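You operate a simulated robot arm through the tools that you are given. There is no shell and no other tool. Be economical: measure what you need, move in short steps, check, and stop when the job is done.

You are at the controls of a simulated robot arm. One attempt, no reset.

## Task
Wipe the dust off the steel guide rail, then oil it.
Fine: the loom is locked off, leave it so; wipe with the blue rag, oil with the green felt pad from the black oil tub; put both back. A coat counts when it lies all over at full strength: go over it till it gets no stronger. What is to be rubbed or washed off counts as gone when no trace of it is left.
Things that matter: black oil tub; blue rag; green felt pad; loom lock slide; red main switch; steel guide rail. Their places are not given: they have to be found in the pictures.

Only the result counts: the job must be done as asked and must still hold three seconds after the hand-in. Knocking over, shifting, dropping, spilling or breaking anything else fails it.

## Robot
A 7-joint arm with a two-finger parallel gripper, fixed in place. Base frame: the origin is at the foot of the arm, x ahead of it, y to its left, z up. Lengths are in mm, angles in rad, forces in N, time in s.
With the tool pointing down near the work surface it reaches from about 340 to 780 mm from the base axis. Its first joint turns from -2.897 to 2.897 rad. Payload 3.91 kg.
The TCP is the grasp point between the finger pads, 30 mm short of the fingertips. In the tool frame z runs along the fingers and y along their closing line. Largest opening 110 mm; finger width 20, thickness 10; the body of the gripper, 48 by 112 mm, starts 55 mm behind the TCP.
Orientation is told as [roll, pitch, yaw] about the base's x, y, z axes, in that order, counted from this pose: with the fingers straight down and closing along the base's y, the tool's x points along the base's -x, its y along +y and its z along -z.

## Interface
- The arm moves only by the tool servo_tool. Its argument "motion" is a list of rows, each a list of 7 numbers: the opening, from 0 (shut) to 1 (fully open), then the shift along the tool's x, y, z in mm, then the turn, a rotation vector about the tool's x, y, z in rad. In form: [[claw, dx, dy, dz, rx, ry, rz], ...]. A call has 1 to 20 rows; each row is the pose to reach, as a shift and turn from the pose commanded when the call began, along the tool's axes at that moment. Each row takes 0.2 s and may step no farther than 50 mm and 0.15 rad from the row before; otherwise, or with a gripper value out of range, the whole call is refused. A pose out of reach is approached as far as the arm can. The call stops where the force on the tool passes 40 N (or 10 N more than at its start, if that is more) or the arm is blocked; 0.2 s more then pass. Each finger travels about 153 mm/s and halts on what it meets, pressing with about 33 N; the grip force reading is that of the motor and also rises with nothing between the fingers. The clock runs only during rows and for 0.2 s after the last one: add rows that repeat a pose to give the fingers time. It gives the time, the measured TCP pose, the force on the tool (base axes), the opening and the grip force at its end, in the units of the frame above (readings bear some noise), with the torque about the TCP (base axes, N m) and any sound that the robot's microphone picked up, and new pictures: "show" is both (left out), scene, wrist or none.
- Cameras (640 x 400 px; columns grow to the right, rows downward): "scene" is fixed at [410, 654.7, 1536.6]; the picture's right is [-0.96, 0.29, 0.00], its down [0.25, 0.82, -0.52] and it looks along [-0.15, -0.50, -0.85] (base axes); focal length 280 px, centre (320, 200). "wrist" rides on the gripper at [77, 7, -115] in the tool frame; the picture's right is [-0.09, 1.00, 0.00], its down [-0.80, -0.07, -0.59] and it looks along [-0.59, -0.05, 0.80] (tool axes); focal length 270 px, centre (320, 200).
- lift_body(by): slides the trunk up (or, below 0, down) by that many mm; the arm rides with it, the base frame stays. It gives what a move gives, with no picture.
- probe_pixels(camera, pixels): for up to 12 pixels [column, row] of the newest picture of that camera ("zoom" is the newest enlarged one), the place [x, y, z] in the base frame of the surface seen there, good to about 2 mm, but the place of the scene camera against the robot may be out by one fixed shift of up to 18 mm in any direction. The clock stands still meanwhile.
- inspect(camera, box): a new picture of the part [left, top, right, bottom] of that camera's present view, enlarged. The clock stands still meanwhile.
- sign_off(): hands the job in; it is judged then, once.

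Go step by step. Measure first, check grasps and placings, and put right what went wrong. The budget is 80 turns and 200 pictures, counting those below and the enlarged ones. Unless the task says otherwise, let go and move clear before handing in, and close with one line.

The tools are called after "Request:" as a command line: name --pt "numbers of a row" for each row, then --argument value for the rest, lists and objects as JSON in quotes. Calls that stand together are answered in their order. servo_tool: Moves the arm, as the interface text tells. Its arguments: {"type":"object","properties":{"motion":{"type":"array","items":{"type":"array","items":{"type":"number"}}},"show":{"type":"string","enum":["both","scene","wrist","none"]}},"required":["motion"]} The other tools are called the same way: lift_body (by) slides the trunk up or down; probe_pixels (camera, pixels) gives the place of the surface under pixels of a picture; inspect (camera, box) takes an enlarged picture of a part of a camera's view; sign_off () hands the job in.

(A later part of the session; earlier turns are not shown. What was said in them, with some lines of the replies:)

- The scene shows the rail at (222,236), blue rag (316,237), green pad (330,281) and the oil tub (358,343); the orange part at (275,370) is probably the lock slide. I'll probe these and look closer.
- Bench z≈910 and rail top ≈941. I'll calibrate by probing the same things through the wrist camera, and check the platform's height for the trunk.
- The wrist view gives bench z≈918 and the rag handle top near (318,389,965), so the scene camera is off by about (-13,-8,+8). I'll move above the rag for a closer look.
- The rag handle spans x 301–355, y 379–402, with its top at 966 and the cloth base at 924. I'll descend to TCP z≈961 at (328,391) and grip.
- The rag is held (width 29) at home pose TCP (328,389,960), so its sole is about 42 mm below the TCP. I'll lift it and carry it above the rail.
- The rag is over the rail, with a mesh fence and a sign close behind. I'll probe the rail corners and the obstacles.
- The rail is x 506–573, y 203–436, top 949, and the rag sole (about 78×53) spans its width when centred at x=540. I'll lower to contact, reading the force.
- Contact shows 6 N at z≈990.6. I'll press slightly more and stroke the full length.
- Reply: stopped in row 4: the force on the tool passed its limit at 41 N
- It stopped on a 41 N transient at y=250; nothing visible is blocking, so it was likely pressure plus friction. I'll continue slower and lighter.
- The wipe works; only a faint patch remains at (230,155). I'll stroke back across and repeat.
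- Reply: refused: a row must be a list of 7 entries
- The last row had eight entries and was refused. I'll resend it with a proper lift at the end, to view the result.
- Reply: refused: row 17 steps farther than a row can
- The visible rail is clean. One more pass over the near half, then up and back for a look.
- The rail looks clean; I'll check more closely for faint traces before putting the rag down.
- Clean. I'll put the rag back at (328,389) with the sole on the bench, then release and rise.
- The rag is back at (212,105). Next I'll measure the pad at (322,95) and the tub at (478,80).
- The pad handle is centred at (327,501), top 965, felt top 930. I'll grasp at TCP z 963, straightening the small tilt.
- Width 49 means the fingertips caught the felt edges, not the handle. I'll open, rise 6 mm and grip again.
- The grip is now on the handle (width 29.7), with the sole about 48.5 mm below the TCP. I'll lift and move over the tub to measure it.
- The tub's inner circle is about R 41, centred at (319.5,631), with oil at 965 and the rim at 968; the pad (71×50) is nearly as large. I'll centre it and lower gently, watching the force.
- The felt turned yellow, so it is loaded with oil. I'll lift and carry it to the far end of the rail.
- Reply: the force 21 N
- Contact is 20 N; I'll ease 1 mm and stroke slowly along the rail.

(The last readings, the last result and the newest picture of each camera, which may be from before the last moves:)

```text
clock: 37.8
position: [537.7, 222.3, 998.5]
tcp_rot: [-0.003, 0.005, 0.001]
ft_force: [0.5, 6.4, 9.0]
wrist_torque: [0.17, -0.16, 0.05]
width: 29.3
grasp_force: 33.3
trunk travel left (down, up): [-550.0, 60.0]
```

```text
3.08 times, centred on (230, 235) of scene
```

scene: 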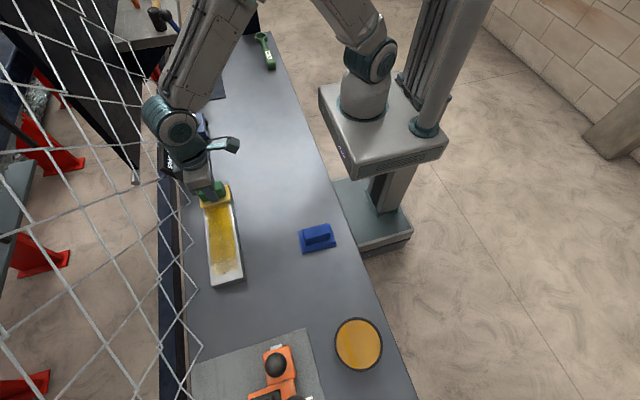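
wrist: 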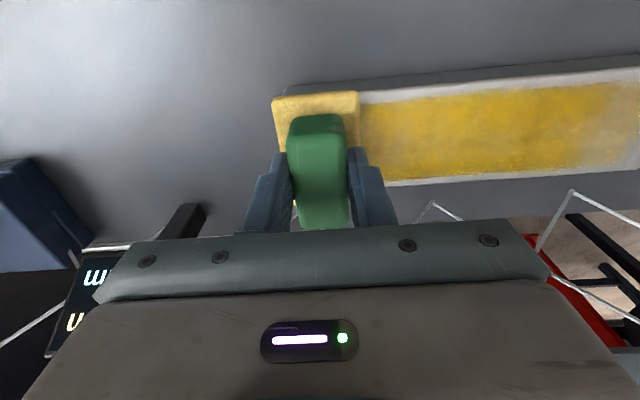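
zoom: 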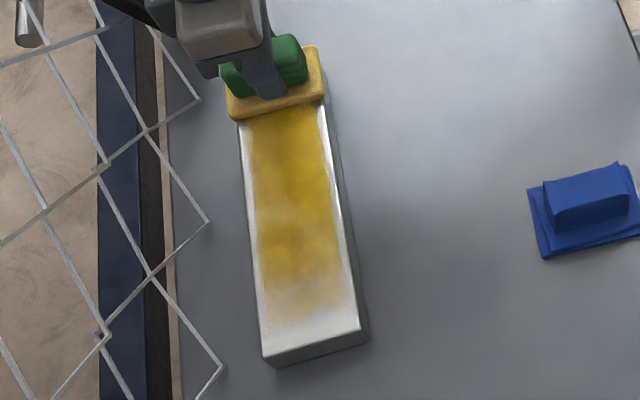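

Oil is coating, but the sides (about 7 mm) and far end stay bare, and the pad is paling. I'll need lanes offset in x, end overshoot and reloading; first I'll check clearance to the fence and sign.

Request:
probe_pixels --camera "zoom" --pixels '[[208, 222], [103, 169], [45, 209], [103, 335], [200, 99], [221, 371], [260, 200], [325, 180], [244, 200], [345, 200], [305, 310], [310, 330]]'

Request:
probe_pixels --camera "scene" --pixels '[[135, 182], [64, 144], [100, 120], [148, 98], [170, 155], [173, 175]]'

Request:
probe_pixels --camera "wrist" --pixels '[[185, 212], [160, 235], [100, 255], [432, 206], [85, 290], [120, 250]]'

```text
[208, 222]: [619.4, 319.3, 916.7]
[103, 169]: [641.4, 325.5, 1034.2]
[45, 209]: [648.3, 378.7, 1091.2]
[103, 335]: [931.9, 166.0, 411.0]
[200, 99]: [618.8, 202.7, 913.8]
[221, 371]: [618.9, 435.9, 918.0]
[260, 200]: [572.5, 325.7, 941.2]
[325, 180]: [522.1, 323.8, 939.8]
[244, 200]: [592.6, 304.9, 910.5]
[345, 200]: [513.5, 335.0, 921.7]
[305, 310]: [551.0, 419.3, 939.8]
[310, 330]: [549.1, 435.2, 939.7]
```

```text
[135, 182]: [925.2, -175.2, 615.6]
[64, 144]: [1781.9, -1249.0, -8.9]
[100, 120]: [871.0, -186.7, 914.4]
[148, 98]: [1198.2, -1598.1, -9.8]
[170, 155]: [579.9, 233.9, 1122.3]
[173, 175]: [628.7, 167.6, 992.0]
```

```text
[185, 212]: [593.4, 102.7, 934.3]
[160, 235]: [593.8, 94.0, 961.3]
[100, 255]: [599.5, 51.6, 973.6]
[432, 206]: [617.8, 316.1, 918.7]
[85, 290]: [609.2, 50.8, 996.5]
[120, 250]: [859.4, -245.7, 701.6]
```

The fence leans outward (x≥606 low, 635 at z 1100), so there's ample room. I'll stroke back on the outer lane x≈553 with overshoot at both ends.

Request:
servo_tool --pt "0 -7 -5 0 0 0 0" --pt "0 -15 -12 0 0 0 0" --pt "0 -15 0 0 0 0 0" --pt "0 -15 12 0 0 0 0" --pt "0 -15 24 0 0 0 0" --pt "0 -15 36 0 0 0 0" --pt "0 -15 48 0 0 0 0" --pt "0 -15 60 0 0 0 0" --pt "0 -15 72 0 0 0 0" --pt "0 -15 84 0 0 0 0" --pt "0 -15 96 0 0 0 0" --pt "0 -15 108 0 0 0 0" --pt "0 -15 120 0 0 0 0" --pt "0 -15 133 0 0 0 0" --pt "0 -15 146 0 0 0 0" --pt "0 -15 159 0 0 0 0" --pt "0 -15 172 0 0 0 0" --pt "0 -15 185 0 0 0 0" --pt "0 -15 198 0 0 0 0" --pt "0 -15 206 0 0 0 0"

Request:
inspect --camera "wrist" --box '[0, 70, 400, 240]'

```text
clock: 42.0
position: [553.3, 425.8, 997.5]
tcp_rot: [-0.001, 0.004, 0.0]
ft_force: [0.8, -7.2, 8.4]
wrist_torque: [-0.2, -0.01, 0.02]
width: 29.4
grasp_force: 32.6
trunk travel left (down, up): [-550.0, 60.0]
```

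scene: 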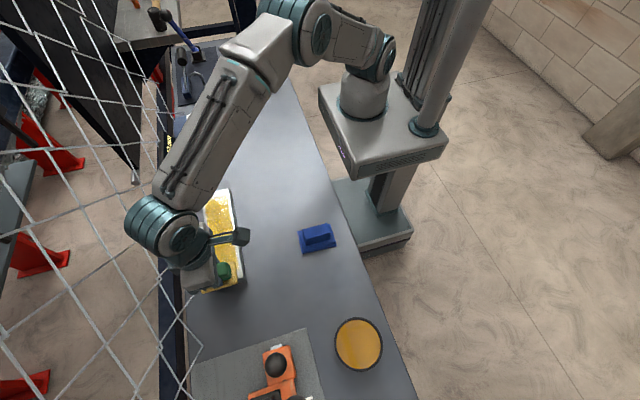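
wrist: 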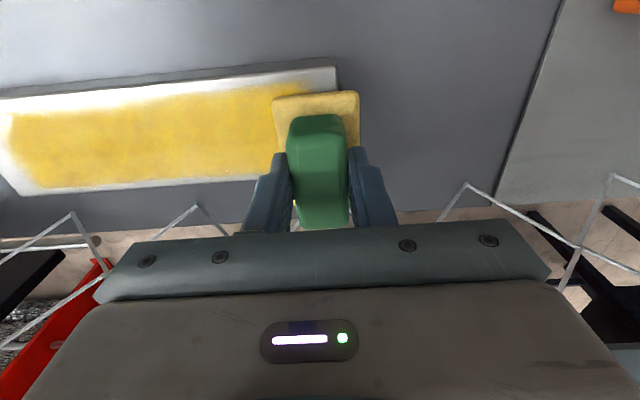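

```text
1.60 times, centred on (200, 155) of wrist
```

zoom: 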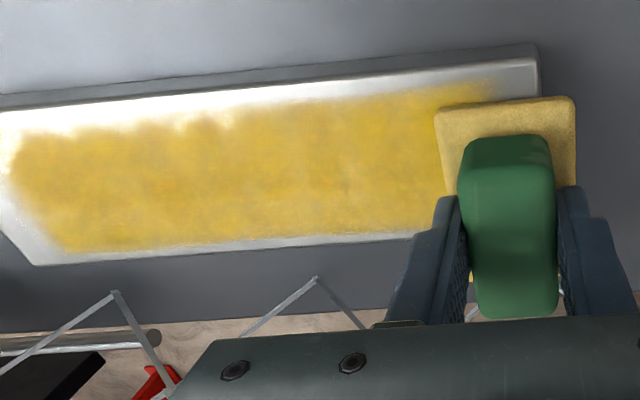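

The outer lane is nearly to the edge. Now the near lane x≈522, back toward y≈205.

Request:
servo_tool --pt "0 8 3 0 0 0 0" --pt "0 16 4 0 0 0 0" --pt "0 24 4 0 0 0 0" --pt "0 31 4 0 0 0 0" --pt "0 31 -8 0 0 0 0" --pt "0 31 -20 0 0 0 0" --pt "0 31 -33 0 0 0 0" --pt "0 31 -46 0 0 0 0" --pt "0 31 -59 0 0 0 0" --pt "0 31 -72 0 0 0 0" --pt "0 31 -86 0 0 0 0" --pt "0 31 -100 0 0 0 0" --pt "0 31 -114 0 0 0 0" --pt "0 31 -128 0 0 0 0" --pt "0 31 -142 0 0 0 0" --pt "0 31 -156 0 0 0 0" --pt "0 31 -170 0 0 0 0" --pt "0 31 -184 0 0 0 0" --pt "0 31 -198 0 0 0 0" --pt "0 31 -214 0 0 0 0"

Request:
inspect --camera "scene" --box '[180, 170, 280, 300]'

```text
clock: 46.2
position: [522.5, 215.1, 997.7]
tcp_rot: [-0.002, 0.001, 0.003]
ft_force: [0.5, 6.6, 13.3]
wrist_torque: [0.25, 0.04, 0.01]
width: 29.1
grasp_force: 33.1
trunk travel left (down, up): [-550.0, 60.0]
```

scene: 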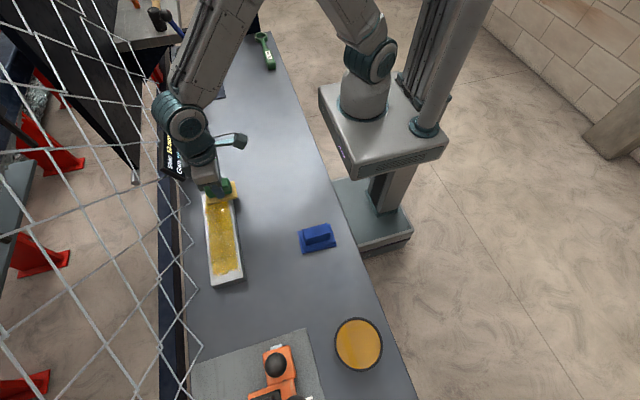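
wrist: 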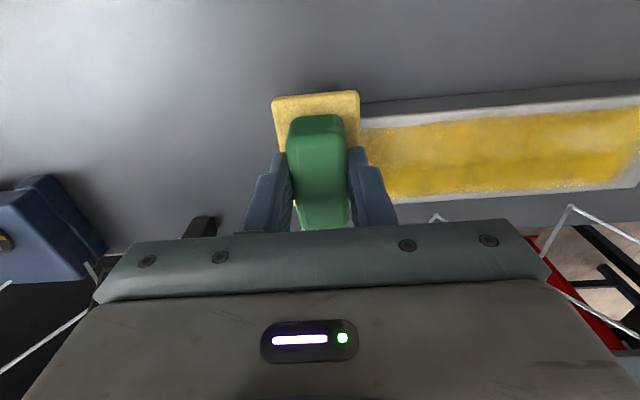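

```text
3.08 times, centred on (230, 235) of scene
```

zoom: 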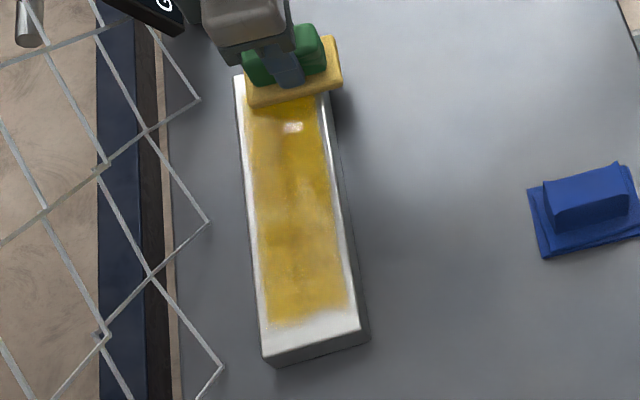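

The coated area seems to have a fixed boundary just inside the rail edges (it didn't widen with the offset lane), but its strength varies. I'll reload the pad at the tub.

Request:
servo_tool --pt "0 0 0 -30 0 0 0" --pt "0 0 0 -65 0 0 0" --pt "0 0 0 -99 0 0 0" --pt "0 20 41 -99 0 0 0" --pt "0 40 82 -99 0 0 0" --pt "0 60 123 -99 0 0 0" --pt "0 80 164 -99 0 0 0" --pt "0 100 205 -99 0 0 0" --pt "0 120 246 -99 0 0 0" --pt "0 140 287 -99 0 0 0" --pt "0 160 328 -99 0 0 0" --pt "0 180 370 -99 0 0 0" --pt "0 202 413 -99 0 0 0" --pt "0 202 413 -99 0 0 0" --show "both"

Request:
inspect --camera "scene" --box '[180, 170, 280, 300]'

```text
clock: 49.2
position: [323.3, 627.3, 1096.0]
tcp_rot: [-0.001, 0.002, 0.0]
ft_force: [0.5, -0.2, -0.7]
wrist_torque: [0.03, 0.02, 0.03]
width: 29.5
grasp_force: 33.2
trunk travel left (down, up): [-550.0, 60.0]
```

scene: 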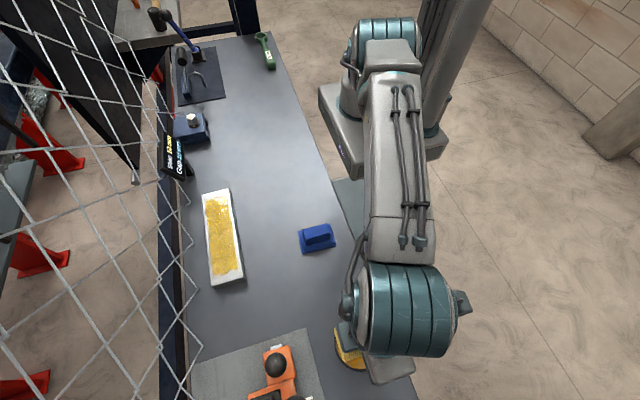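
wrist: 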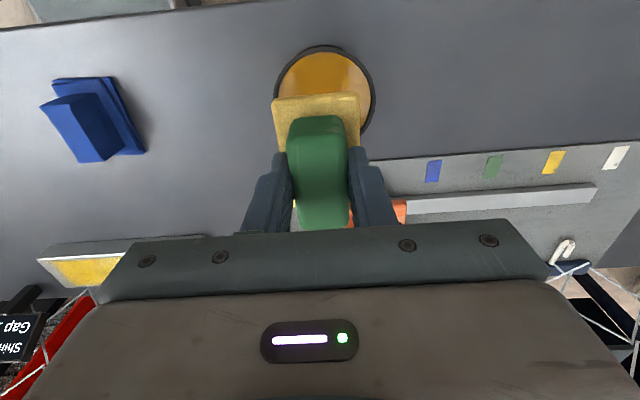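

```text
3.08 times, centred on (230, 235) of scene
```

zoom: 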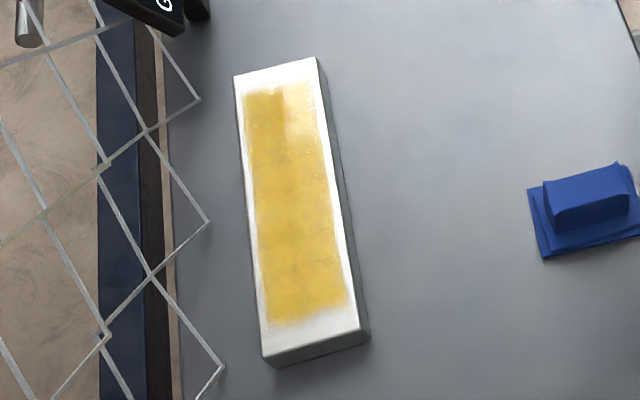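

The coat is a neat rectangle inside the rail, paler in places. Dipping the pad again.

Request:
servo_tool --pt "0 3 2 40 0 0 0" --pt "0 3 2 70 0 0 0" --pt "0 3 2 79 0 0 0" --pt "0 3 2 83 0 0 0" --pt "0 3 2 83 0 0 0" --pt "0 3 2 83 0 0 0" --pt "0 3 2 70 0 0 0" --pt "0 3 2 40 0 0 0" --pt "0 3 2 3 0 0 0" --pt "0 3 2 3 0 0 0" --show "wrist"

```text
clock: 51.4
position: [316.8, 628.8, 1094.5]
tcp_rot: [-0.002, 0.002, 0.001]
ft_force: [1.3, -0.3, -1.2]
wrist_torque: [0.0, 0.0, 0.0]
width: 29.4
grasp_force: 33.0
trunk travel left (down, up): [-550.0, 60.0]
```

wrist: 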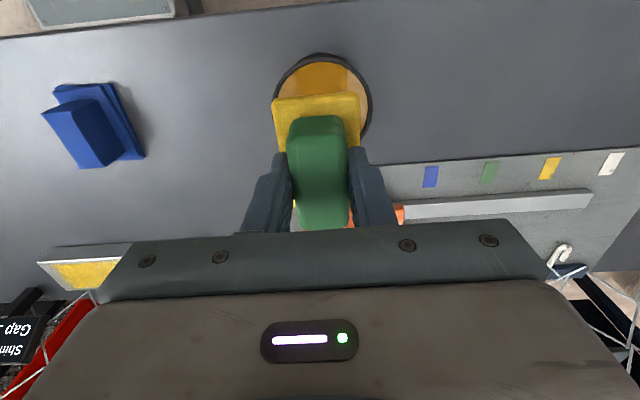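

The pad is wet again. On to the rail's far end, lowering to light contact.

Request:
servo_tool --pt "0 -32 -30 0 0 0 0" --pt "0 -64 -60 0 0 0 0" --pt "0 -96 -90 0 0 0 0" --pt "0 -128 -120 0 0 0 0" --pt "0 -160 -150 0 0 0 0" --pt "0 -192 -180 0 0 0 0" --pt "0 -223 -207 0 0 0 0" --pt "0 -223 -207 40 0 0 0" --pt "0 -223 -207 75 0 0 0" --pt "0 -223 -207 90 0 0 0" --pt "0 -223 -207 95 0 0 0" --pt "0 -223 -207 97 0 0 0" --pt "0 -223 -207 98 0 0 0" --pt "0 -223 -207 98 0 0 0" --show "none"

```text
clock: 54.4
position: [540.8, 423.0, 997.8]
tcp_rot: [0.004, -0.003, 0.0]
ft_force: [3.2, 4.3, 26.6]
wrist_torque: [-0.07, 0.6, -0.03]
width: 29.4
grasp_force: 33.4
trunk travel left (down, up): [-550.0, 60.0]
```

Contact is 27 N; I'll ease 1.3 mm and stroke along the centre.

Request:
servo_tool --pt "0 0 0 -1.3 0 0 0" --pt "0 0 -11 -1.3 0 0 0" --pt "0 0 -22 -1.3 0 0 0" --pt "0 0 -33 -1.3 0 0 0" --pt "0 0 -44 -1.3 0 0 0" --pt "0 0 -55 -1.3 0 0 0" --pt "0 0 -66 -1.3 0 0 0" --pt "0 0 -77 -1.3 0 0 0" --pt "0 0 -88 -1.3 0 0 0" --pt "0 0 -99 -1.3 0 0 0" --pt "0 0 -110 -1.3 0 0 0" --pt "0 0 -121 -1.3 0 0 0" --pt "0 0 -132 -1.3 0 0 0" --pt "0 0 -143 -1.3 0 0 0" --pt "0 0 -154 -1.3 0 0 0" --pt "0 0 -165 -1.3 0 0 0" --pt "0 0 -176 -1.3 0 0 0" --pt "0 0 -187 -1.3 0 0 0" --pt "0 0 -198 -1.3 0 0 0" --pt "0 0 -208 -1.3 0 0 0"

Request:
inspect --camera "scene" --box '[180, 170, 280, 300]'

```text
clock: 58.6
position: [541.0, 214.1, 997.3]
tcp_rot: [-0.002, 0.001, -0.001]
ft_force: [1.6, 12.9, 20.5]
wrist_torque: [0.48, -0.02, -0.01]
width: 29.5
grasp_force: 33.6
trunk travel left (down, up): [-550.0, 60.0]
```

scene: 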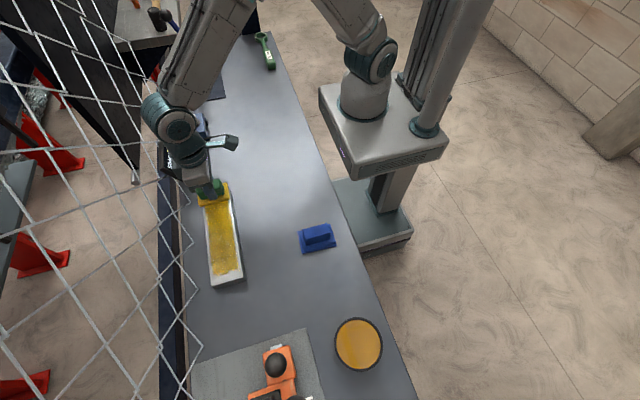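
wrist: 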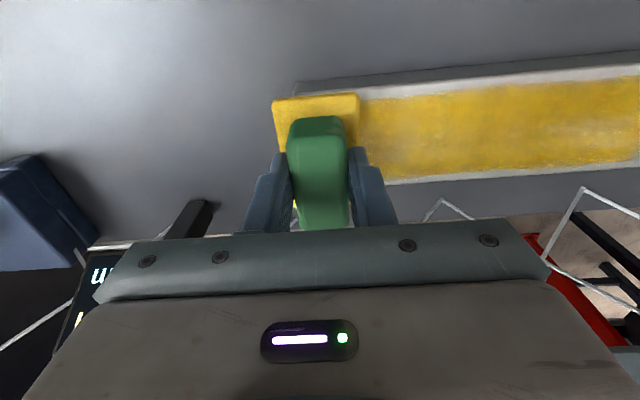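

```text
3.08 times, centred on (230, 235) of scene
```

zoom: 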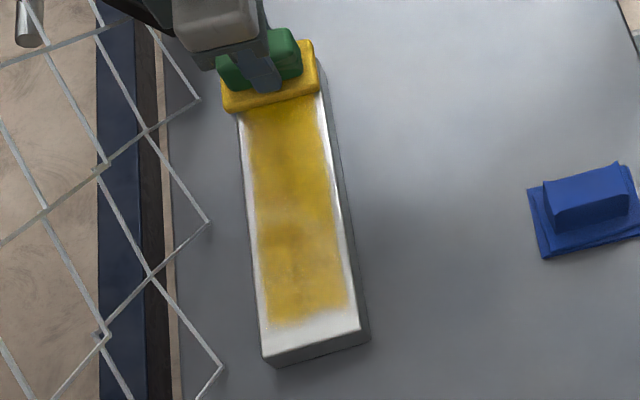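

The coat is stronger and the pad is still wet. Next pass back on x≈551.

Request:
servo_tool --pt "0 -10 0 -0.5 0 0 0" --pt "0 -10 11 -0.5 0 0 0" --pt "0 -10 22 -0.5 0 0 0" --pt "0 -10 33 -0.5 0 0 0" --pt "0 -10 44 -0.5 0 0 0" --pt "0 -10 55 -0.5 0 0 0" --pt "0 -10 66 -0.5 0 0 0" --pt "0 -10 77 -0.5 0 0 0" --pt "0 -10 88 -0.5 0 0 0" --pt "0 -10 99 -0.5 0 0 0" --pt "0 -10 110 -0.5 0 0 0" --pt "0 -10 121 -0.5 0 0 0" --pt "0 -10 132 -0.5 0 0 0" --pt "0 -10 143 -0.5 0 0 0" --pt "0 -10 154 -0.5 0 0 0" --pt "0 -10 165 -0.5 0 0 0" --pt "0 -10 176 -0.5 0 0 0" --pt "0 -10 187 -0.5 0 0 0" --pt "0 -10 198 -0.5 0 0 0" --pt "0 -10 210 -0.5 0 0 0" --show "wrist"

```text
clock: 62.8
position: [550.4, 423.0, 997.3]
tcp_rot: [-0.002, 0.003, -0.001]
ft_force: [0.5, -5.3, 7.7]
wrist_torque: [-0.14, -0.02, 0.05]
width: 29.4
grasp_force: 33.3
trunk travel left (down, up): [-550.0, 60.0]
```

wrist: 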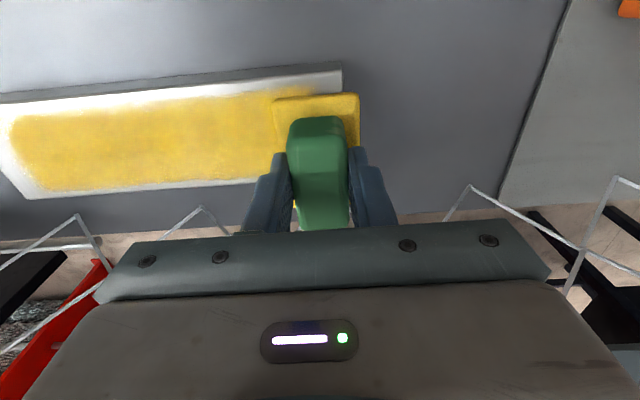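

Slightly more pressure for the near lane x≈528, back to y≈212, then lift aside to look.

Request:
servo_tool --pt "0 12 0 0.5 0 0 0" --pt "0 23 0 0.5 0 0 0" --pt "0 23 -12 0.5 0 0 0" --pt "0 23 -24 0.5 0 0 0" --pt "0 23 -36 0.5 0 0 0" --pt "0 23 -48 0.5 0 0 0" --pt "0 23 -60 0.5 0 0 0" --pt "0 23 -72 0.5 0 0 0" --pt "0 23 -84 0.5 0 0 0" --pt "0 23 -96 0.5 0 0 0" --pt "0 23 -108 0.5 0 0 0" --pt "0 23 -120 0.5 0 0 0" --pt "0 23 -132 0.5 0 0 0" --pt "0 23 -144 0.5 0 0 0" --pt "0 23 -156 0.5 0 0 0" --pt "0 23 -168 0.5 0 0 0" --pt "0 23 -180 0.5 0 0 0" --pt "0 23 -192 0.5 0 0 0" --pt "0 23 -204 0.5 0 0 0" --pt "0 23 -212 0.5 0 0 0" --show "none"

Request:
servo_tool --pt "0 0 0 -30 0 0 0" --pt "0 0 0 -65 0 0 0" --pt "0 0 0 -99 0 0 0" --pt "0 20 41 -99 0 0 0" --pt "0 40 82 -99 0 0 0" --pt "0 60 123 -99 0 0 0" --pt "0 80 164 -99 0 0 0" --pt "0 100 205 -99 0 0 0" --pt "0 120 246 -99 0 0 0" --pt "0 140 287 -99 0 0 0" --pt "0 160 328 -99 0 0 0" --pt "0 185 370 -99 0 0 0" --pt "0 208 413 -99 0 0 0" --pt "0 208 413 -99 0 0 0" --show "both"

Request:
inspect --camera "scene" --box '[180, 170, 280, 300]'

```text
clock: 67.0
position: [527.7, 211.5, 996.7]
tcp_rot: [-0.002, 0.0, 0.001]
ft_force: [-0.8, 10.8, 14.0]
wrist_torque: [0.48, 0.03, 0.03]
width: 29.6
grasp_force: 33.0
trunk travel left (down, up): [-550.0, 60.0]
```

```text
clock: 70.0
position: [323.9, 622.2, 1096.3]
tcp_rot: [-0.002, 0.005, -0.002]
ft_force: [0.3, 0.6, -1.6]
wrist_torque: [0.02, 0.01, 0.01]
width: 29.5
grasp_force: 32.6
trunk travel left (down, up): [-550.0, 60.0]
```

scene: 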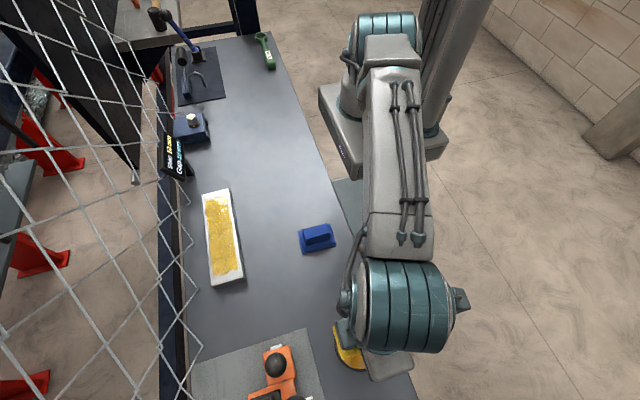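
wrist: 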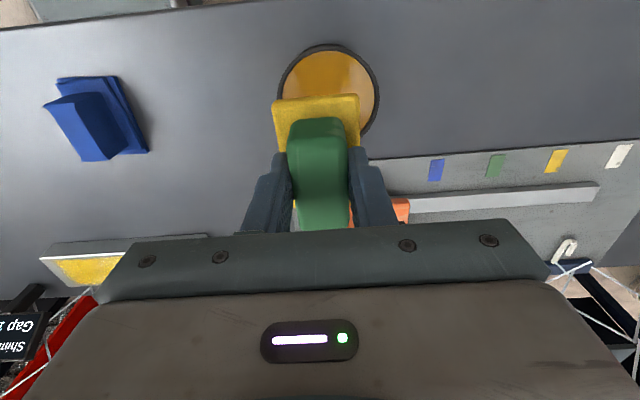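

```text
3.08 times, centred on (230, 235) of scene
```

zoom: 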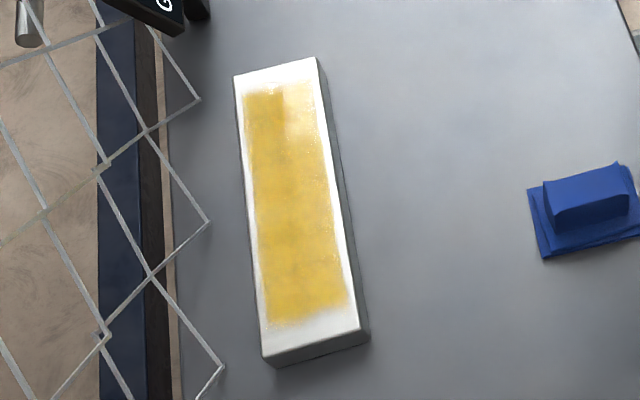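

It looks close to saturated, and the pad barely lost oil this round. A closer look at the coat.

Request:
inspect --camera "scene" --box '[195, 185, 250, 240]'

Request:
inspect --camera "scene" --box '[195, 235, 250, 290]'

```text
7.27 times, centred on (222, 212) of scene
```

zoom: 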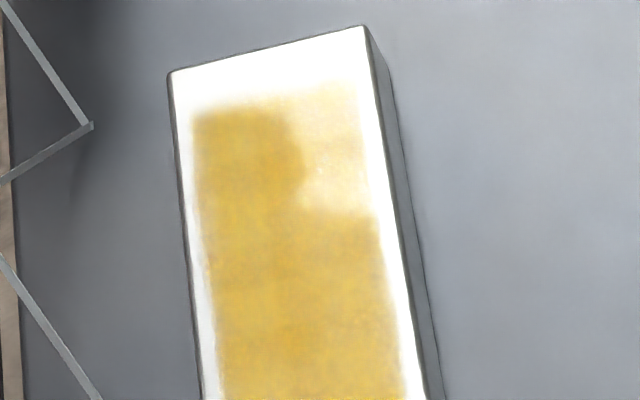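

```text
7.27 times, centred on (222, 262) of scene
```

zoom: 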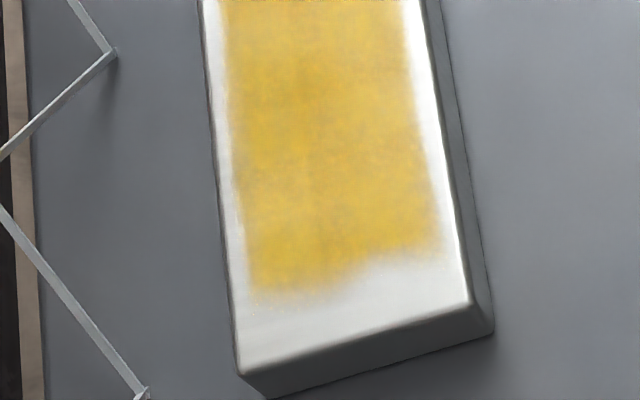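

There's a paler corner at (330,150) in the first zoom – either lamp reflection or weak coat. I'll probe the coat's boundaries to see whether they lie inside where the pad went.

Request:
probe_pixels --camera "zoom" --pixels '[[310, 283], [260, 290], [430, 245], [235, 160], [420, 130], [270, 368], [468, 303]]'

Request:
probe_pixels --camera "scene" --pixels '[[212, 199], [224, 198], [222, 212], [219, 208]]'

```text
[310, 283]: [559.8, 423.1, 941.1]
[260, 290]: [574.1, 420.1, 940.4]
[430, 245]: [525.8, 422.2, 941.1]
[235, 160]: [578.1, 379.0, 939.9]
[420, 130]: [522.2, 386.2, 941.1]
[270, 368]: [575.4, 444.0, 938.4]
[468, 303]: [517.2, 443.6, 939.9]
```

```text
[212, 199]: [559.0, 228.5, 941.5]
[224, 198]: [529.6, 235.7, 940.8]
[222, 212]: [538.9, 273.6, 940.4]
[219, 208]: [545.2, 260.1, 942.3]
```

The coat ends (y≈414) before where the pad centre reached (428), so its boundary is fixed and the whole of it has been covered. I'll dip again and do another full round, starting at the pale near end.

Request:
servo_tool --pt "0 3 7 40 0 0 0" --pt "0 3 7 70 0 0 0" --pt "0 3 7 79 0 0 0" --pt "0 3 7 83 0 0 0" --pt "0 3 7 83 0 0 0" --pt "0 3 7 70 0 0 0" --pt "0 3 7 40 0 0 0" --pt "0 3 7 0 0 0 0" --pt "0 -17 -35 0 0 0 0" --pt "0 -37 -77 0 0 0 0" --pt "0 -57 -119 0 0 0 0" --pt "0 -77 -161 0 0 0 0" --pt "0 -97 -203 0 0 0 0" --pt "0 -117 -245 0 0 0 0" --pt "0 -137 -287 0 0 0 0" --pt "0 -157 -329 0 0 0 0" --pt "0 -177 -365 0 0 0 0" --pt "0 -203 -397 0 0 0 0" --pt "0 -203 -397 0 0 0 0"

Request:
inspect --camera "wrist" --box '[200, 30, 520, 200]'

```text
clock: 74.0
position: [520.1, 228.0, 1095.3]
tcp_rot: [-0.001, 0.005, 0.003]
ft_force: [-0.6, 0.1, -0.2]
wrist_torque: [0.01, 0.0, 0.03]
width: 29.5
grasp_force: 32.7
trunk travel left (down, up): [-550.0, 60.0]
```

scene: 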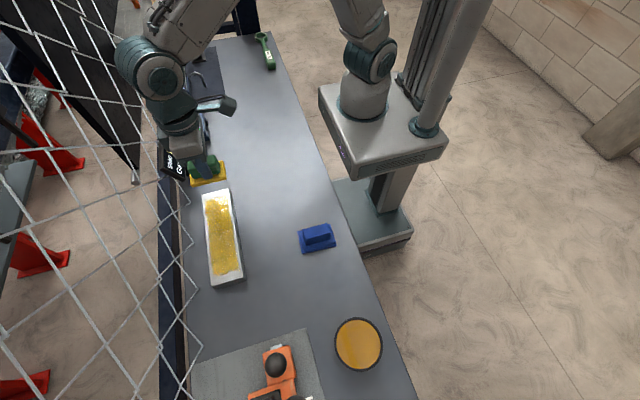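
wrist: 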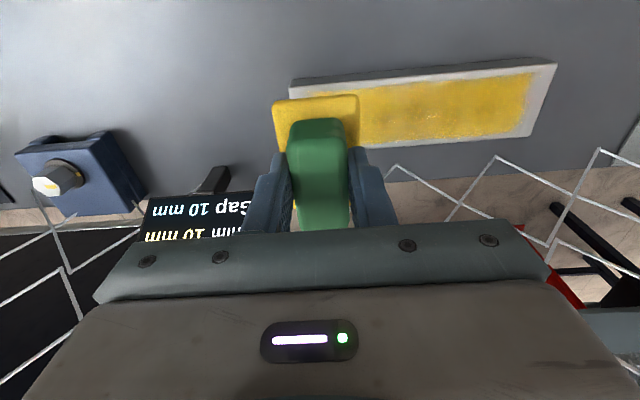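

```text
2.00 times, centred on (360, 115) of wrist
```

zoom: 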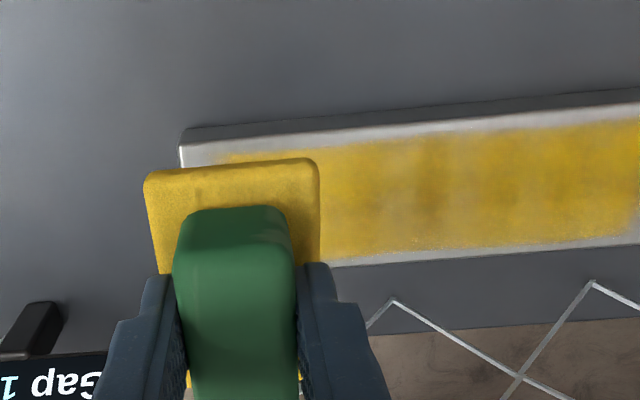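

The coat is uneven near its edges. I'll lower at the near end and run the near lane.

Request:
servo_tool --pt "0 -2 -8 40 0 0 0" --pt "0 -2 -8 75 0 0 0" --pt "0 -2 -8 90 0 0 0" --pt "0 -2 -8 95 0 0 0" --pt "0 -2 -8 97.5 0 0 0" --pt "0 -2 -8 97.5 0 0 0" --pt "0 -2 -18 97.5 0 0 0" --pt "0 -2 -8 97.5 0 0 0" --pt "0 -2 4 97.5 0 0 0" --pt "0 -2 16 97.5 0 0 0" --pt "0 -2 28 97.5 0 0 0" --pt "0 -2 40 97.5 0 0 0" --pt "0 -2 28 97.5 0 0 0" --pt "0 -2 16 97.5 0 0 0" --pt "0 -2 4 97.5 0 0 0" --pt "0 -2 -8 97.5 0 0 0" --pt "0 -2 -18 97.5 0 0 0" --show "none"

Request:
servo_tool --pt "0 0 11 0 0 0 0" --pt "0 0 22 0 0 0 0" --pt "0 0 33 0 0 0 0" --pt "0 0 44 0 0 0 0" --pt "0 0 55 0 0 0 0" --pt "0 0 66 0 0 0 0" --pt "0 0 77 0 0 0 0" --pt "0 0 88 0 0 0 0" --pt "0 0 99 0 0 0 0" --pt "0 0 110 0 0 0 0" --pt "0 0 121 0 0 0 0" --pt "0 0 132 0 0 0 0" --pt "0 0 143 0 0 0 0" --pt "0 0 154 0 0 0 0" --pt "0 0 165 0 0 0 0" --pt "0 0 176 0 0 0 0" --pt "0 0 187 0 0 0 0" --pt "0 0 198 0 0 0 0" --pt "0 0 209 0 0 0 0" --pt "0 0 216 0 0 0 0" --show "both"

```text
clock: 77.6
position: [525.5, 208.7, 997.1]
tcp_rot: [-0.002, 0.004, 0.0]
ft_force: [1.0, 0.9, -0.9]
wrist_torque: [-0.04, 0.0, 0.02]
width: 29.2
grasp_force: 32.8
trunk travel left (down, up): [-550.0, 60.0]
```

```text
clock: 81.8
position: [524.7, 425.3, 998.8]
tcp_rot: [-0.003, 0.004, 0.0]
ft_force: [-0.5, -0.5, -1.0]
wrist_torque: [0.0, 0.03, 0.02]
width: 29.5
grasp_force: 32.9
trunk travel left (down, up): [-550.0, 60.0]
```

scene: 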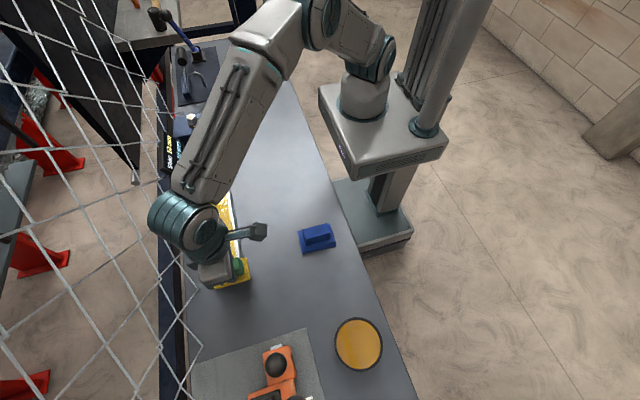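
wrist: 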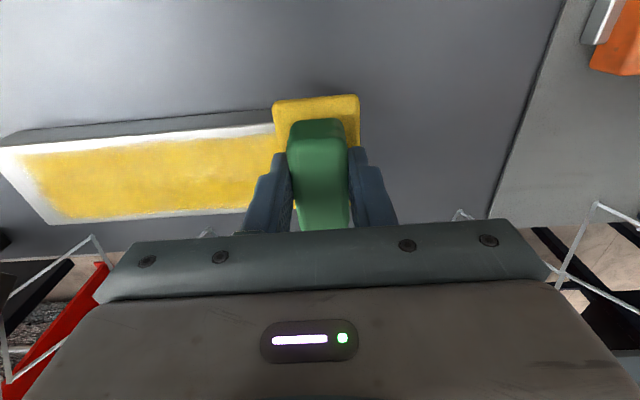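

The force was about 0, so that pass wasn't pressing. I'll lower 2 mm and repeat the lane backward.

Request:
servo_tool --pt "0 0 0 2 0 0 0" --pt "0 0 -11 2.3 0 0 0" --pt "0 0 -22 2.3 0 0 0" --pt "0 0 -33 2.3 0 0 0" --pt "0 0 -44 2.3 0 0 0" --pt "0 0 -55 2.3 0 0 0" --pt "0 0 -66 2.3 0 0 0" --pt "0 0 -77 2.3 0 0 0" --pt "0 0 -88 2.3 0 0 0" --pt "0 0 -99 2.3 0 0 0" --pt "0 0 -110 2.3 0 0 0" --pt "0 0 -121 2.3 0 0 0" --pt "0 0 -132 2.3 0 0 0" --pt "0 0 -143 2.3 0 0 0" --pt "0 0 -154 2.3 0 0 0" --pt "0 0 -165 2.3 0 0 0" --pt "0 0 -176 2.3 0 0 0" --pt "0 0 -187 2.3 0 0 0" --pt "0 0 -200 2.3 0 0 0" --pt "0 0 -214 2.3 0 0 0" --show "none"

```text
clock: 86.0
position: [524.8, 211.9, 996.8]
tcp_rot: [-0.002, 0.002, 0.0]
ft_force: [-0.6, 14.0, 20.6]
wrist_torque: [0.55, -0.07, 0.03]
width: 29.3
grasp_force: 32.7
trunk travel left (down, up): [-550.0, 60.0]
```

Good pressure (20 N). Now the outer lane x≈556 forward.

Request:
servo_tool --pt "0 -15 0 -0.3 0 0 0" --pt "0 -30 0 -0.3 0 0 0" --pt "0 -30 12 -0.3 0 0 0" --pt "0 -30 24 -0.3 0 0 0" --pt "0 -30 36 -0.3 0 0 0" --pt "0 -30 48 -0.3 0 0 0" --pt "0 -30 60 -0.3 0 0 0" --pt "0 -30 72 -0.3 0 0 0" --pt "0 -30 84 -0.3 0 0 0" --pt "0 -30 96 -0.3 0 0 0" --pt "0 -30 108 -0.3 0 0 0" --pt "0 -30 120 -0.3 0 0 0" --pt "0 -30 132 -0.3 0 0 0" --pt "0 -30 144 -0.3 0 0 0" --pt "0 -30 156 -0.3 0 0 0" --pt "0 -30 168 -0.3 0 0 0" --pt "0 -30 180 -0.3 0 0 0" --pt "0 -30 192 -0.3 0 0 0" --pt "0 -30 204 -0.3 0 0 0" --pt "0 -30 214 -0.3 0 0 0" --show "wrist"

Request:
inspect --camera "wrist" --box '[0, 70, 360, 220]'

```text
clock: 90.2
position: [554.4, 425.3, 997.3]
tcp_rot: [0.001, 0.002, 0.0]
ft_force: [0.1, -8.1, 13.1]
wrist_torque: [-0.26, -0.05, 0.0]
width: 29.4
grasp_force: 32.4
trunk travel left (down, up): [-550.0, 60.0]
```

wrist: 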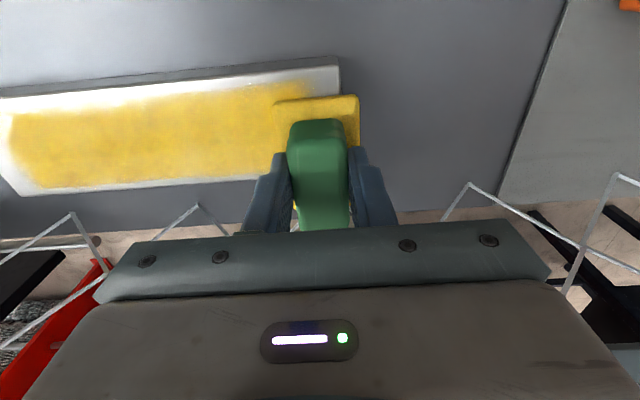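

```text
1.78 times, centred on (180, 145) of wrist
```

zoom: 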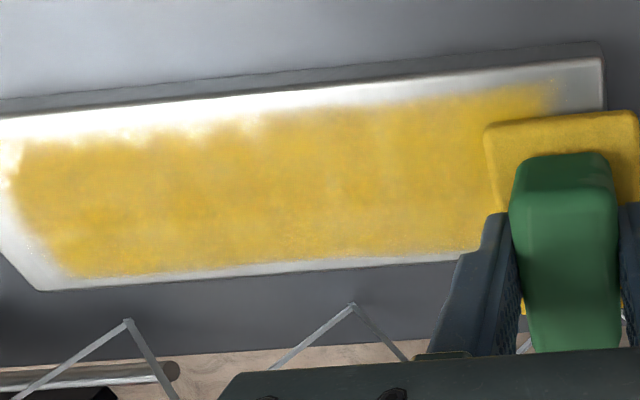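

The coat now looks uniform. One more centre pass back, then lift away and compare.

Request:
servo_tool --pt "0 14 0 0 0 0 0" --pt "0 14 -12 0 0 0 0" --pt "0 14 -24 0 0 0 0" --pt "0 14 -36 0 0 0 0" --pt "0 14 -48 0 0 0 0" --pt "0 14 -60 0 0 0 0" --pt "0 14 -72 0 0 0 0" --pt "0 14 -84 0 0 0 0" --pt "0 14 -96 0 0 0 0" --pt "0 14 -108 0 0 0 0" --pt "0 14 -120 0 0 0 0" --pt "0 14 -132 0 0 0 0" --pt "0 14 -144 0 0 0 0" --pt "0 14 -156 0 0 0 0" --pt "0 14 -168 0 0 0 0" --pt "0 14 -180 0 0 0 0" --pt "0 14 -192 0 0 0 0" --pt "0 14 -204 0 0 0 0" --pt "0 14 -214 0 0 0 0" --show "none"

Request:
servo_tool --pt "0 0 0 -30 0 0 0" --pt "0 0 0 -65 0 0 0" --pt "0 0 0 -99 0 0 0" --pt "0 30 35 -99 0 0 0" --pt "0 60 70 -99 0 0 0" --pt "0 90 105 -99 0 0 0" --pt "0 120 140 -99 0 0 0" --pt "0 150 180 -99 0 0 0" --pt "0 175 220 -99 0 0 0" --pt "0 195 255 -99 0 0 0" --pt "0 211 291 -99 0 0 0" --pt "0 211 291 -99 0 0 0" --show "both"

Request:
inspect --camera "scene" --box '[195, 185, 250, 240]'

Request:
inspect --camera "scene" --box '[195, 235, 250, 290]'

```text
clock: 94.2
position: [540.7, 211.1, 996.3]
tcp_rot: [-0.002, 0.001, 0.001]
ft_force: [0.5, 6.7, 11.4]
wrist_torque: [0.31, 0.0, 0.0]
width: 29.3
grasp_force: 32.8
trunk travel left (down, up): [-550.0, 60.0]
```

```text
clock: 96.8
position: [331.5, 502.5, 1093.9]
tcp_rot: [-0.001, 0.004, 0.0]
ft_force: [0.2, 0.1, -0.7]
wrist_torque: [0.03, 0.01, 0.04]
width: 29.5
grasp_force: 32.5
trunk travel left (down, up): [-550.0, 60.0]
```

scene: 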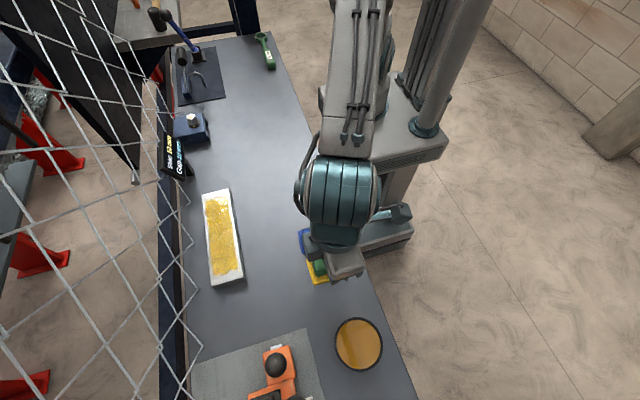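
wrist: 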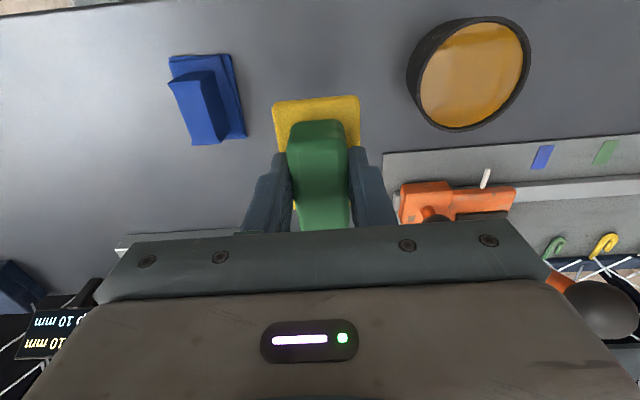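

```text
7.27 times, centred on (222, 212) of scene
```

zoom: 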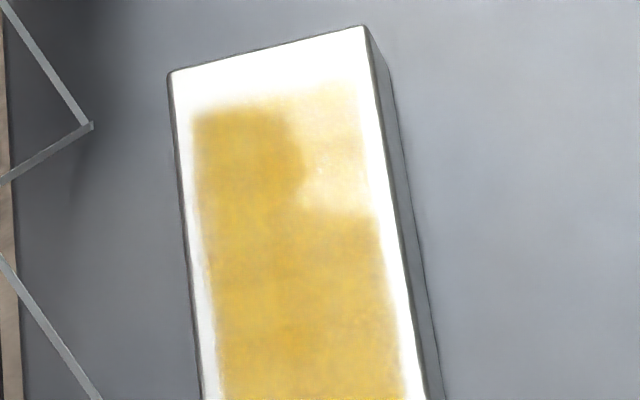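

```text
7.27 times, centred on (222, 262) of scene
```

zoom: 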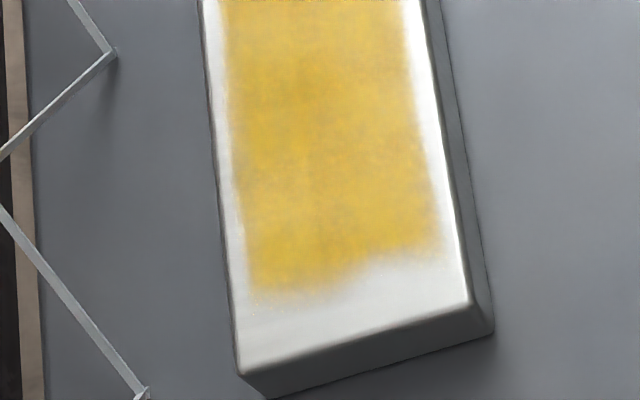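

The coat is identical to before this round, so it no longer gets stronger, and the pale corner is unchanged (likely lamp glare). I'll verify that corner from the wrist camera at another angle before putting the pad down.

Request:
servo_tool --pt "0 -32 -34 0 0 0 0" --pt "0 -64 -68 0 0 0 0" --pt "0 -96 -102 0 0 0 0" --pt "0 -128 -136 0 0 0 0" --pt "0 -160 -170 0 0 0 0" --pt "0 -188 -192 0 0 0 0" --pt "0 -188 -192 0 0 0 0"

Request:
inspect --camera "wrist" --box '[160, 50, 300, 150]'

Request:
inspect --camera "scene" --box '[195, 185, 250, 240]'

```text
clock: 98.4
position: [518.2, 311.9, 1095.1]
tcp_rot: [-0.002, 0.003, 0.002]
ft_force: [-0.1, 0.0, -1.7]
wrist_torque: [0.01, -0.03, -0.01]
width: 29.4
grasp_force: 33.1
trunk travel left (down, up): [-550.0, 60.0]
```

scene: 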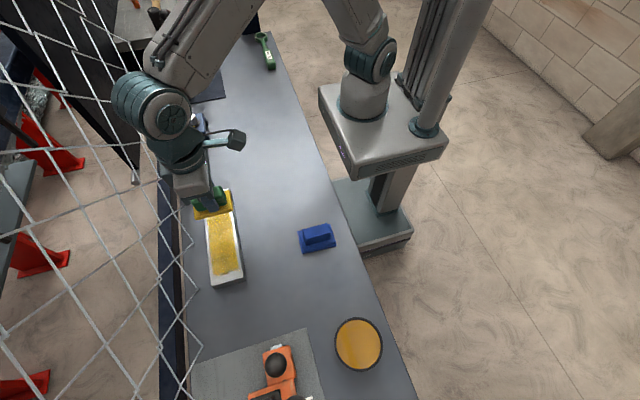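
wrist: 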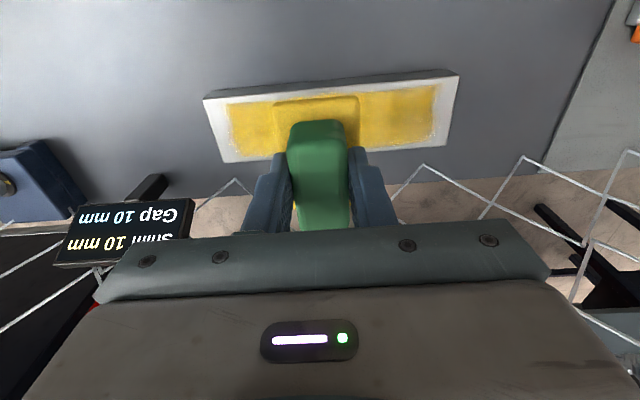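

```text
4.00 times, centred on (230, 100) of wrist
```

zoom: 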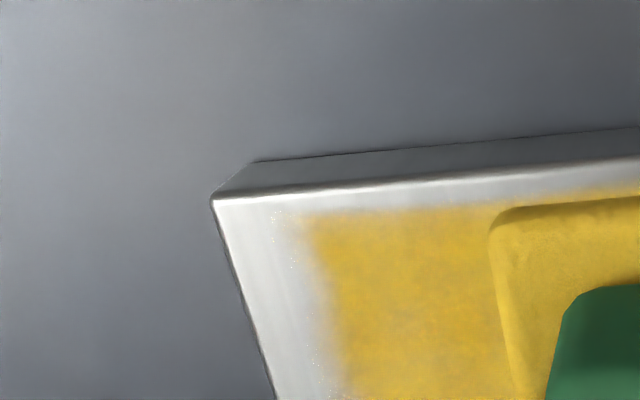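

```text
7.27 times, centred on (222, 212) of scene
```

zoom: 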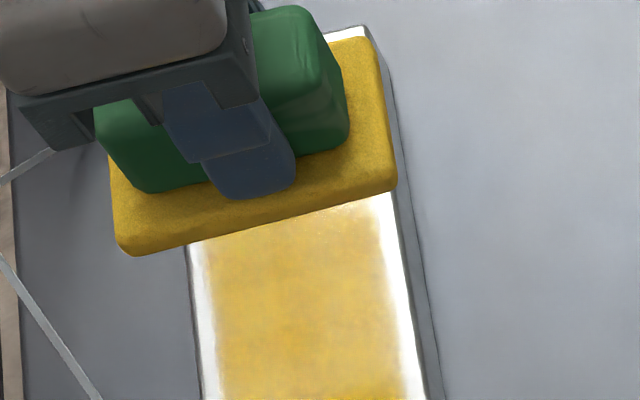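

From the wrist the corner is full-strength amber, so it was glare; the coat is complete. I'll return the pad to (329,502).

Request:
servo_tool --pt "0 32 32 0 0 0 0" --pt "0 64 64 0 0 0 0" --pt "0 96 96 0 0 0 0" --pt "0 128 128 0 0 0 0" --pt "0 160 160 0 0 0 0" --pt "0 189 191 0 0 0 0" --pt "0 189 191 0 0 0 0" --pt "0 189 191 45 0 0 0" --pt "0 189 191 90 0 0 0" --pt "0 189 191 118 0 0 0" --pt "0 189 191 124 0 0 0" --pt "0 189 191 127 0 0 0" --pt "0 189 191 128 0 0 0" --pt "0 189 191 128 0 0 0"

```text
clock: 101.4
position: [327.5, 500.9, 966.1]
tcp_rot: [-0.001, 0.004, -0.002]
ft_force: [1.0, -0.2, -0.3]
wrist_torque: [0.0, 0.02, 0.01]
width: 29.5
grasp_force: 32.7
trunk travel left (down, up): [-550.0, 60.0]
```

scene: 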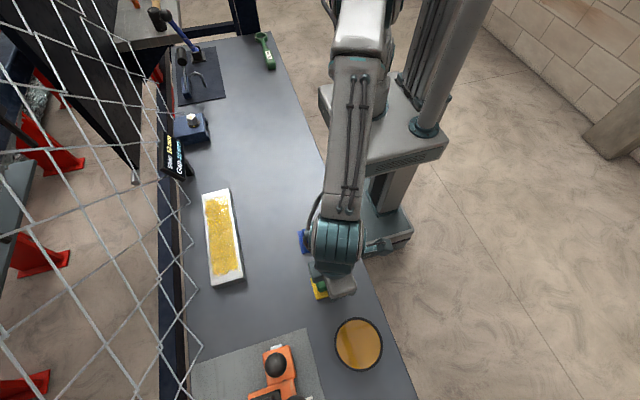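
wrist: 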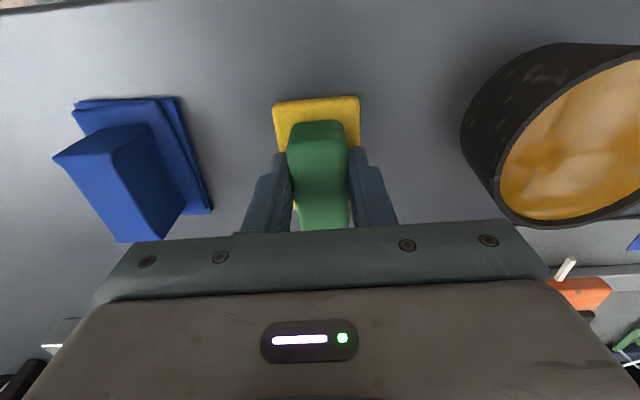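

Force is about 0, so the pad is just above or touching the bench. I'll lower to first contact, open and retreat.

Request:
servo_tool --pt "0 -1 1 1 0 0 0" --pt "0 -1 1 1.5 0 0 0" --pt "0 -1 1 1.5 0 0 0" --pt "0.4 -1 1 1.5 0 0 0" --pt "0.5 -1 1 1.5 0 0 0" --pt "0.5 -1 1 1.5 0 0 0" --pt "0.5 -1 1 -40 0 0 0" --pt "0.5 -1 1 -85 0 0 0" --pt "0.5 -1 1 -130 0 0 0" --pt "0.5 20 -30 -170 0 0 0" --pt "0.5 50 -60 -200 0 0 0" --pt "0.5 80 -90 -220 0 0 0" --pt "0.5 80 -90 -220 0 0 0"

Request:
inspect --camera "scene" --box '[180, 180, 400, 318]'

Request:
inspect --camera "scene" --box '[180, 280, 400, 400]'

```text
refused: row 10 steps farther than a row can; nothing moved
```

```text
2.90 times, centred on (290, 249) of scene
```

zoom: 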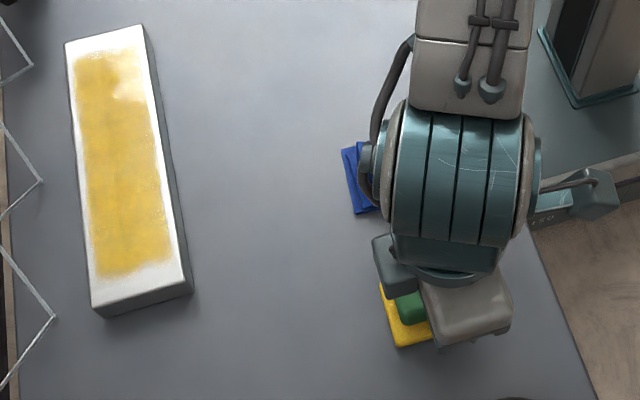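

```text
2.91 times, centred on (290, 340) of scene
```

zoom: 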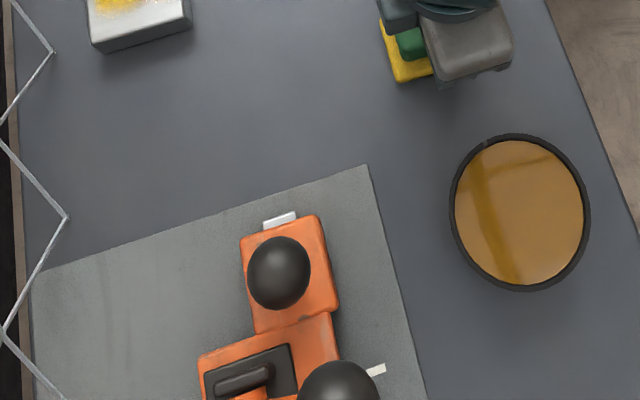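

The tub and loom lock look unmoved. Resending with smaller steps.

Request:
servo_tool --pt "0 -1 1 1 0 0 0" --pt "0 -1 1 1.5 0 0 0" --pt "0 -1 1 1.5 0 0 0" --pt "0.4 -1 1 1.5 0 0 0" --pt "0.5 -1 1 1.5 0 0 0" --pt "0.5 -1 1 1.5 0 0 0" --pt "0.5 -1 1 -40 0 0 0" --pt "0.5 -1 1 -85 0 0 0" --pt "0.5 -1 1 -130 0 0 0" --pt "0.5 10 -20 -165 0 0 0" --pt "0.5 30 -50 -190 0 0 0" --pt "0.5 50 -80 -210 0 0 0" --pt "0.5 75 -115 -225 0 0 0" --pt "0.5 80 -150 -230 0 0 0" --pt "0.5 80 -150 -230 0 0 0"

Request:
inspect --camera "scene" --box '[180, 180, 400, 318]'

```text
clock: 104.6
position: [247.7, 350.7, 1196.2]
tcp_rot: [-0.003, 0.004, 0.001]
ft_force: [-0.1, -0.8, -0.5]
wrist_torque: [0.0, -0.02, 0.01]
width: 54.5
grasp_force: 0.1
trunk travel left (down, up): [-550.0, 60.0]
```

scene: 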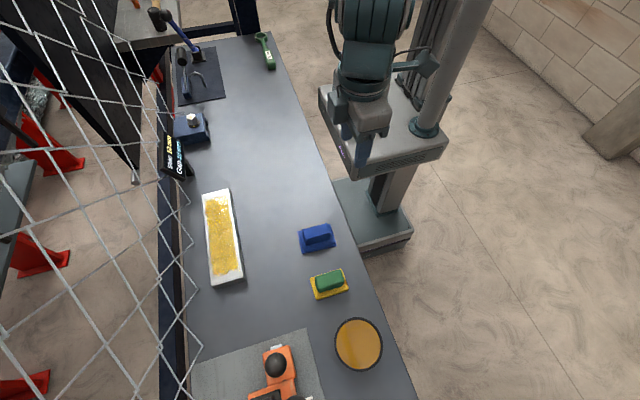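
wrist: 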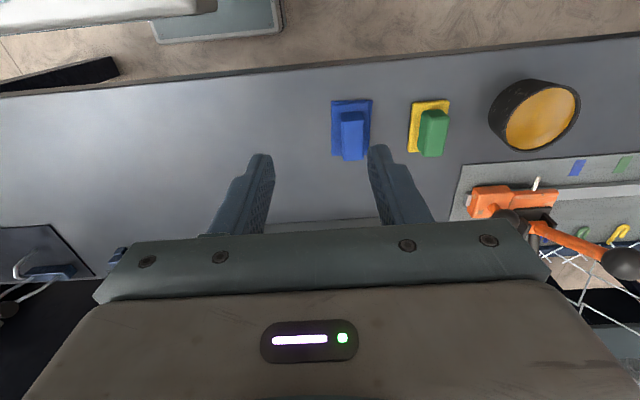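

```text
2.90 times, centred on (290, 249) of scene
```

zoom: 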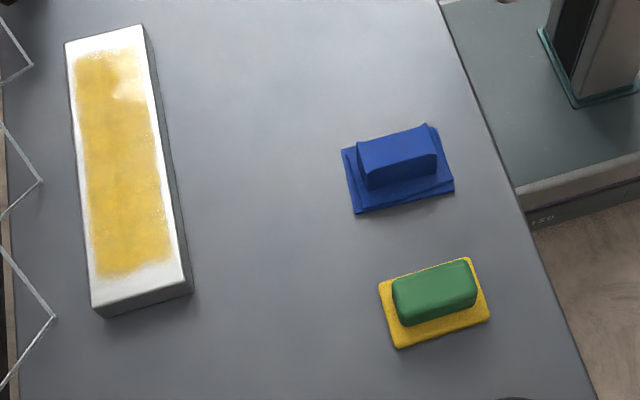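

The rag and pad stand where they began, within a couple of mm. The rail is wiped and oiled evenly, and the tub and lock are untouched. Handing in.

Request:
sign_off

```text
The job is handed in.
```

I wiped the guide rail until no dust showed, then oiled it until another round added nothing. The oil sits in an even rectangle, leaving about 4–8 mm bare along the sides and 15–20 mm at the ends. The pad ran over those margins too, but they took no oil. The rag and felt pad are back within a few mm of where they were, the loom lock was left alone, and the job is handed in.
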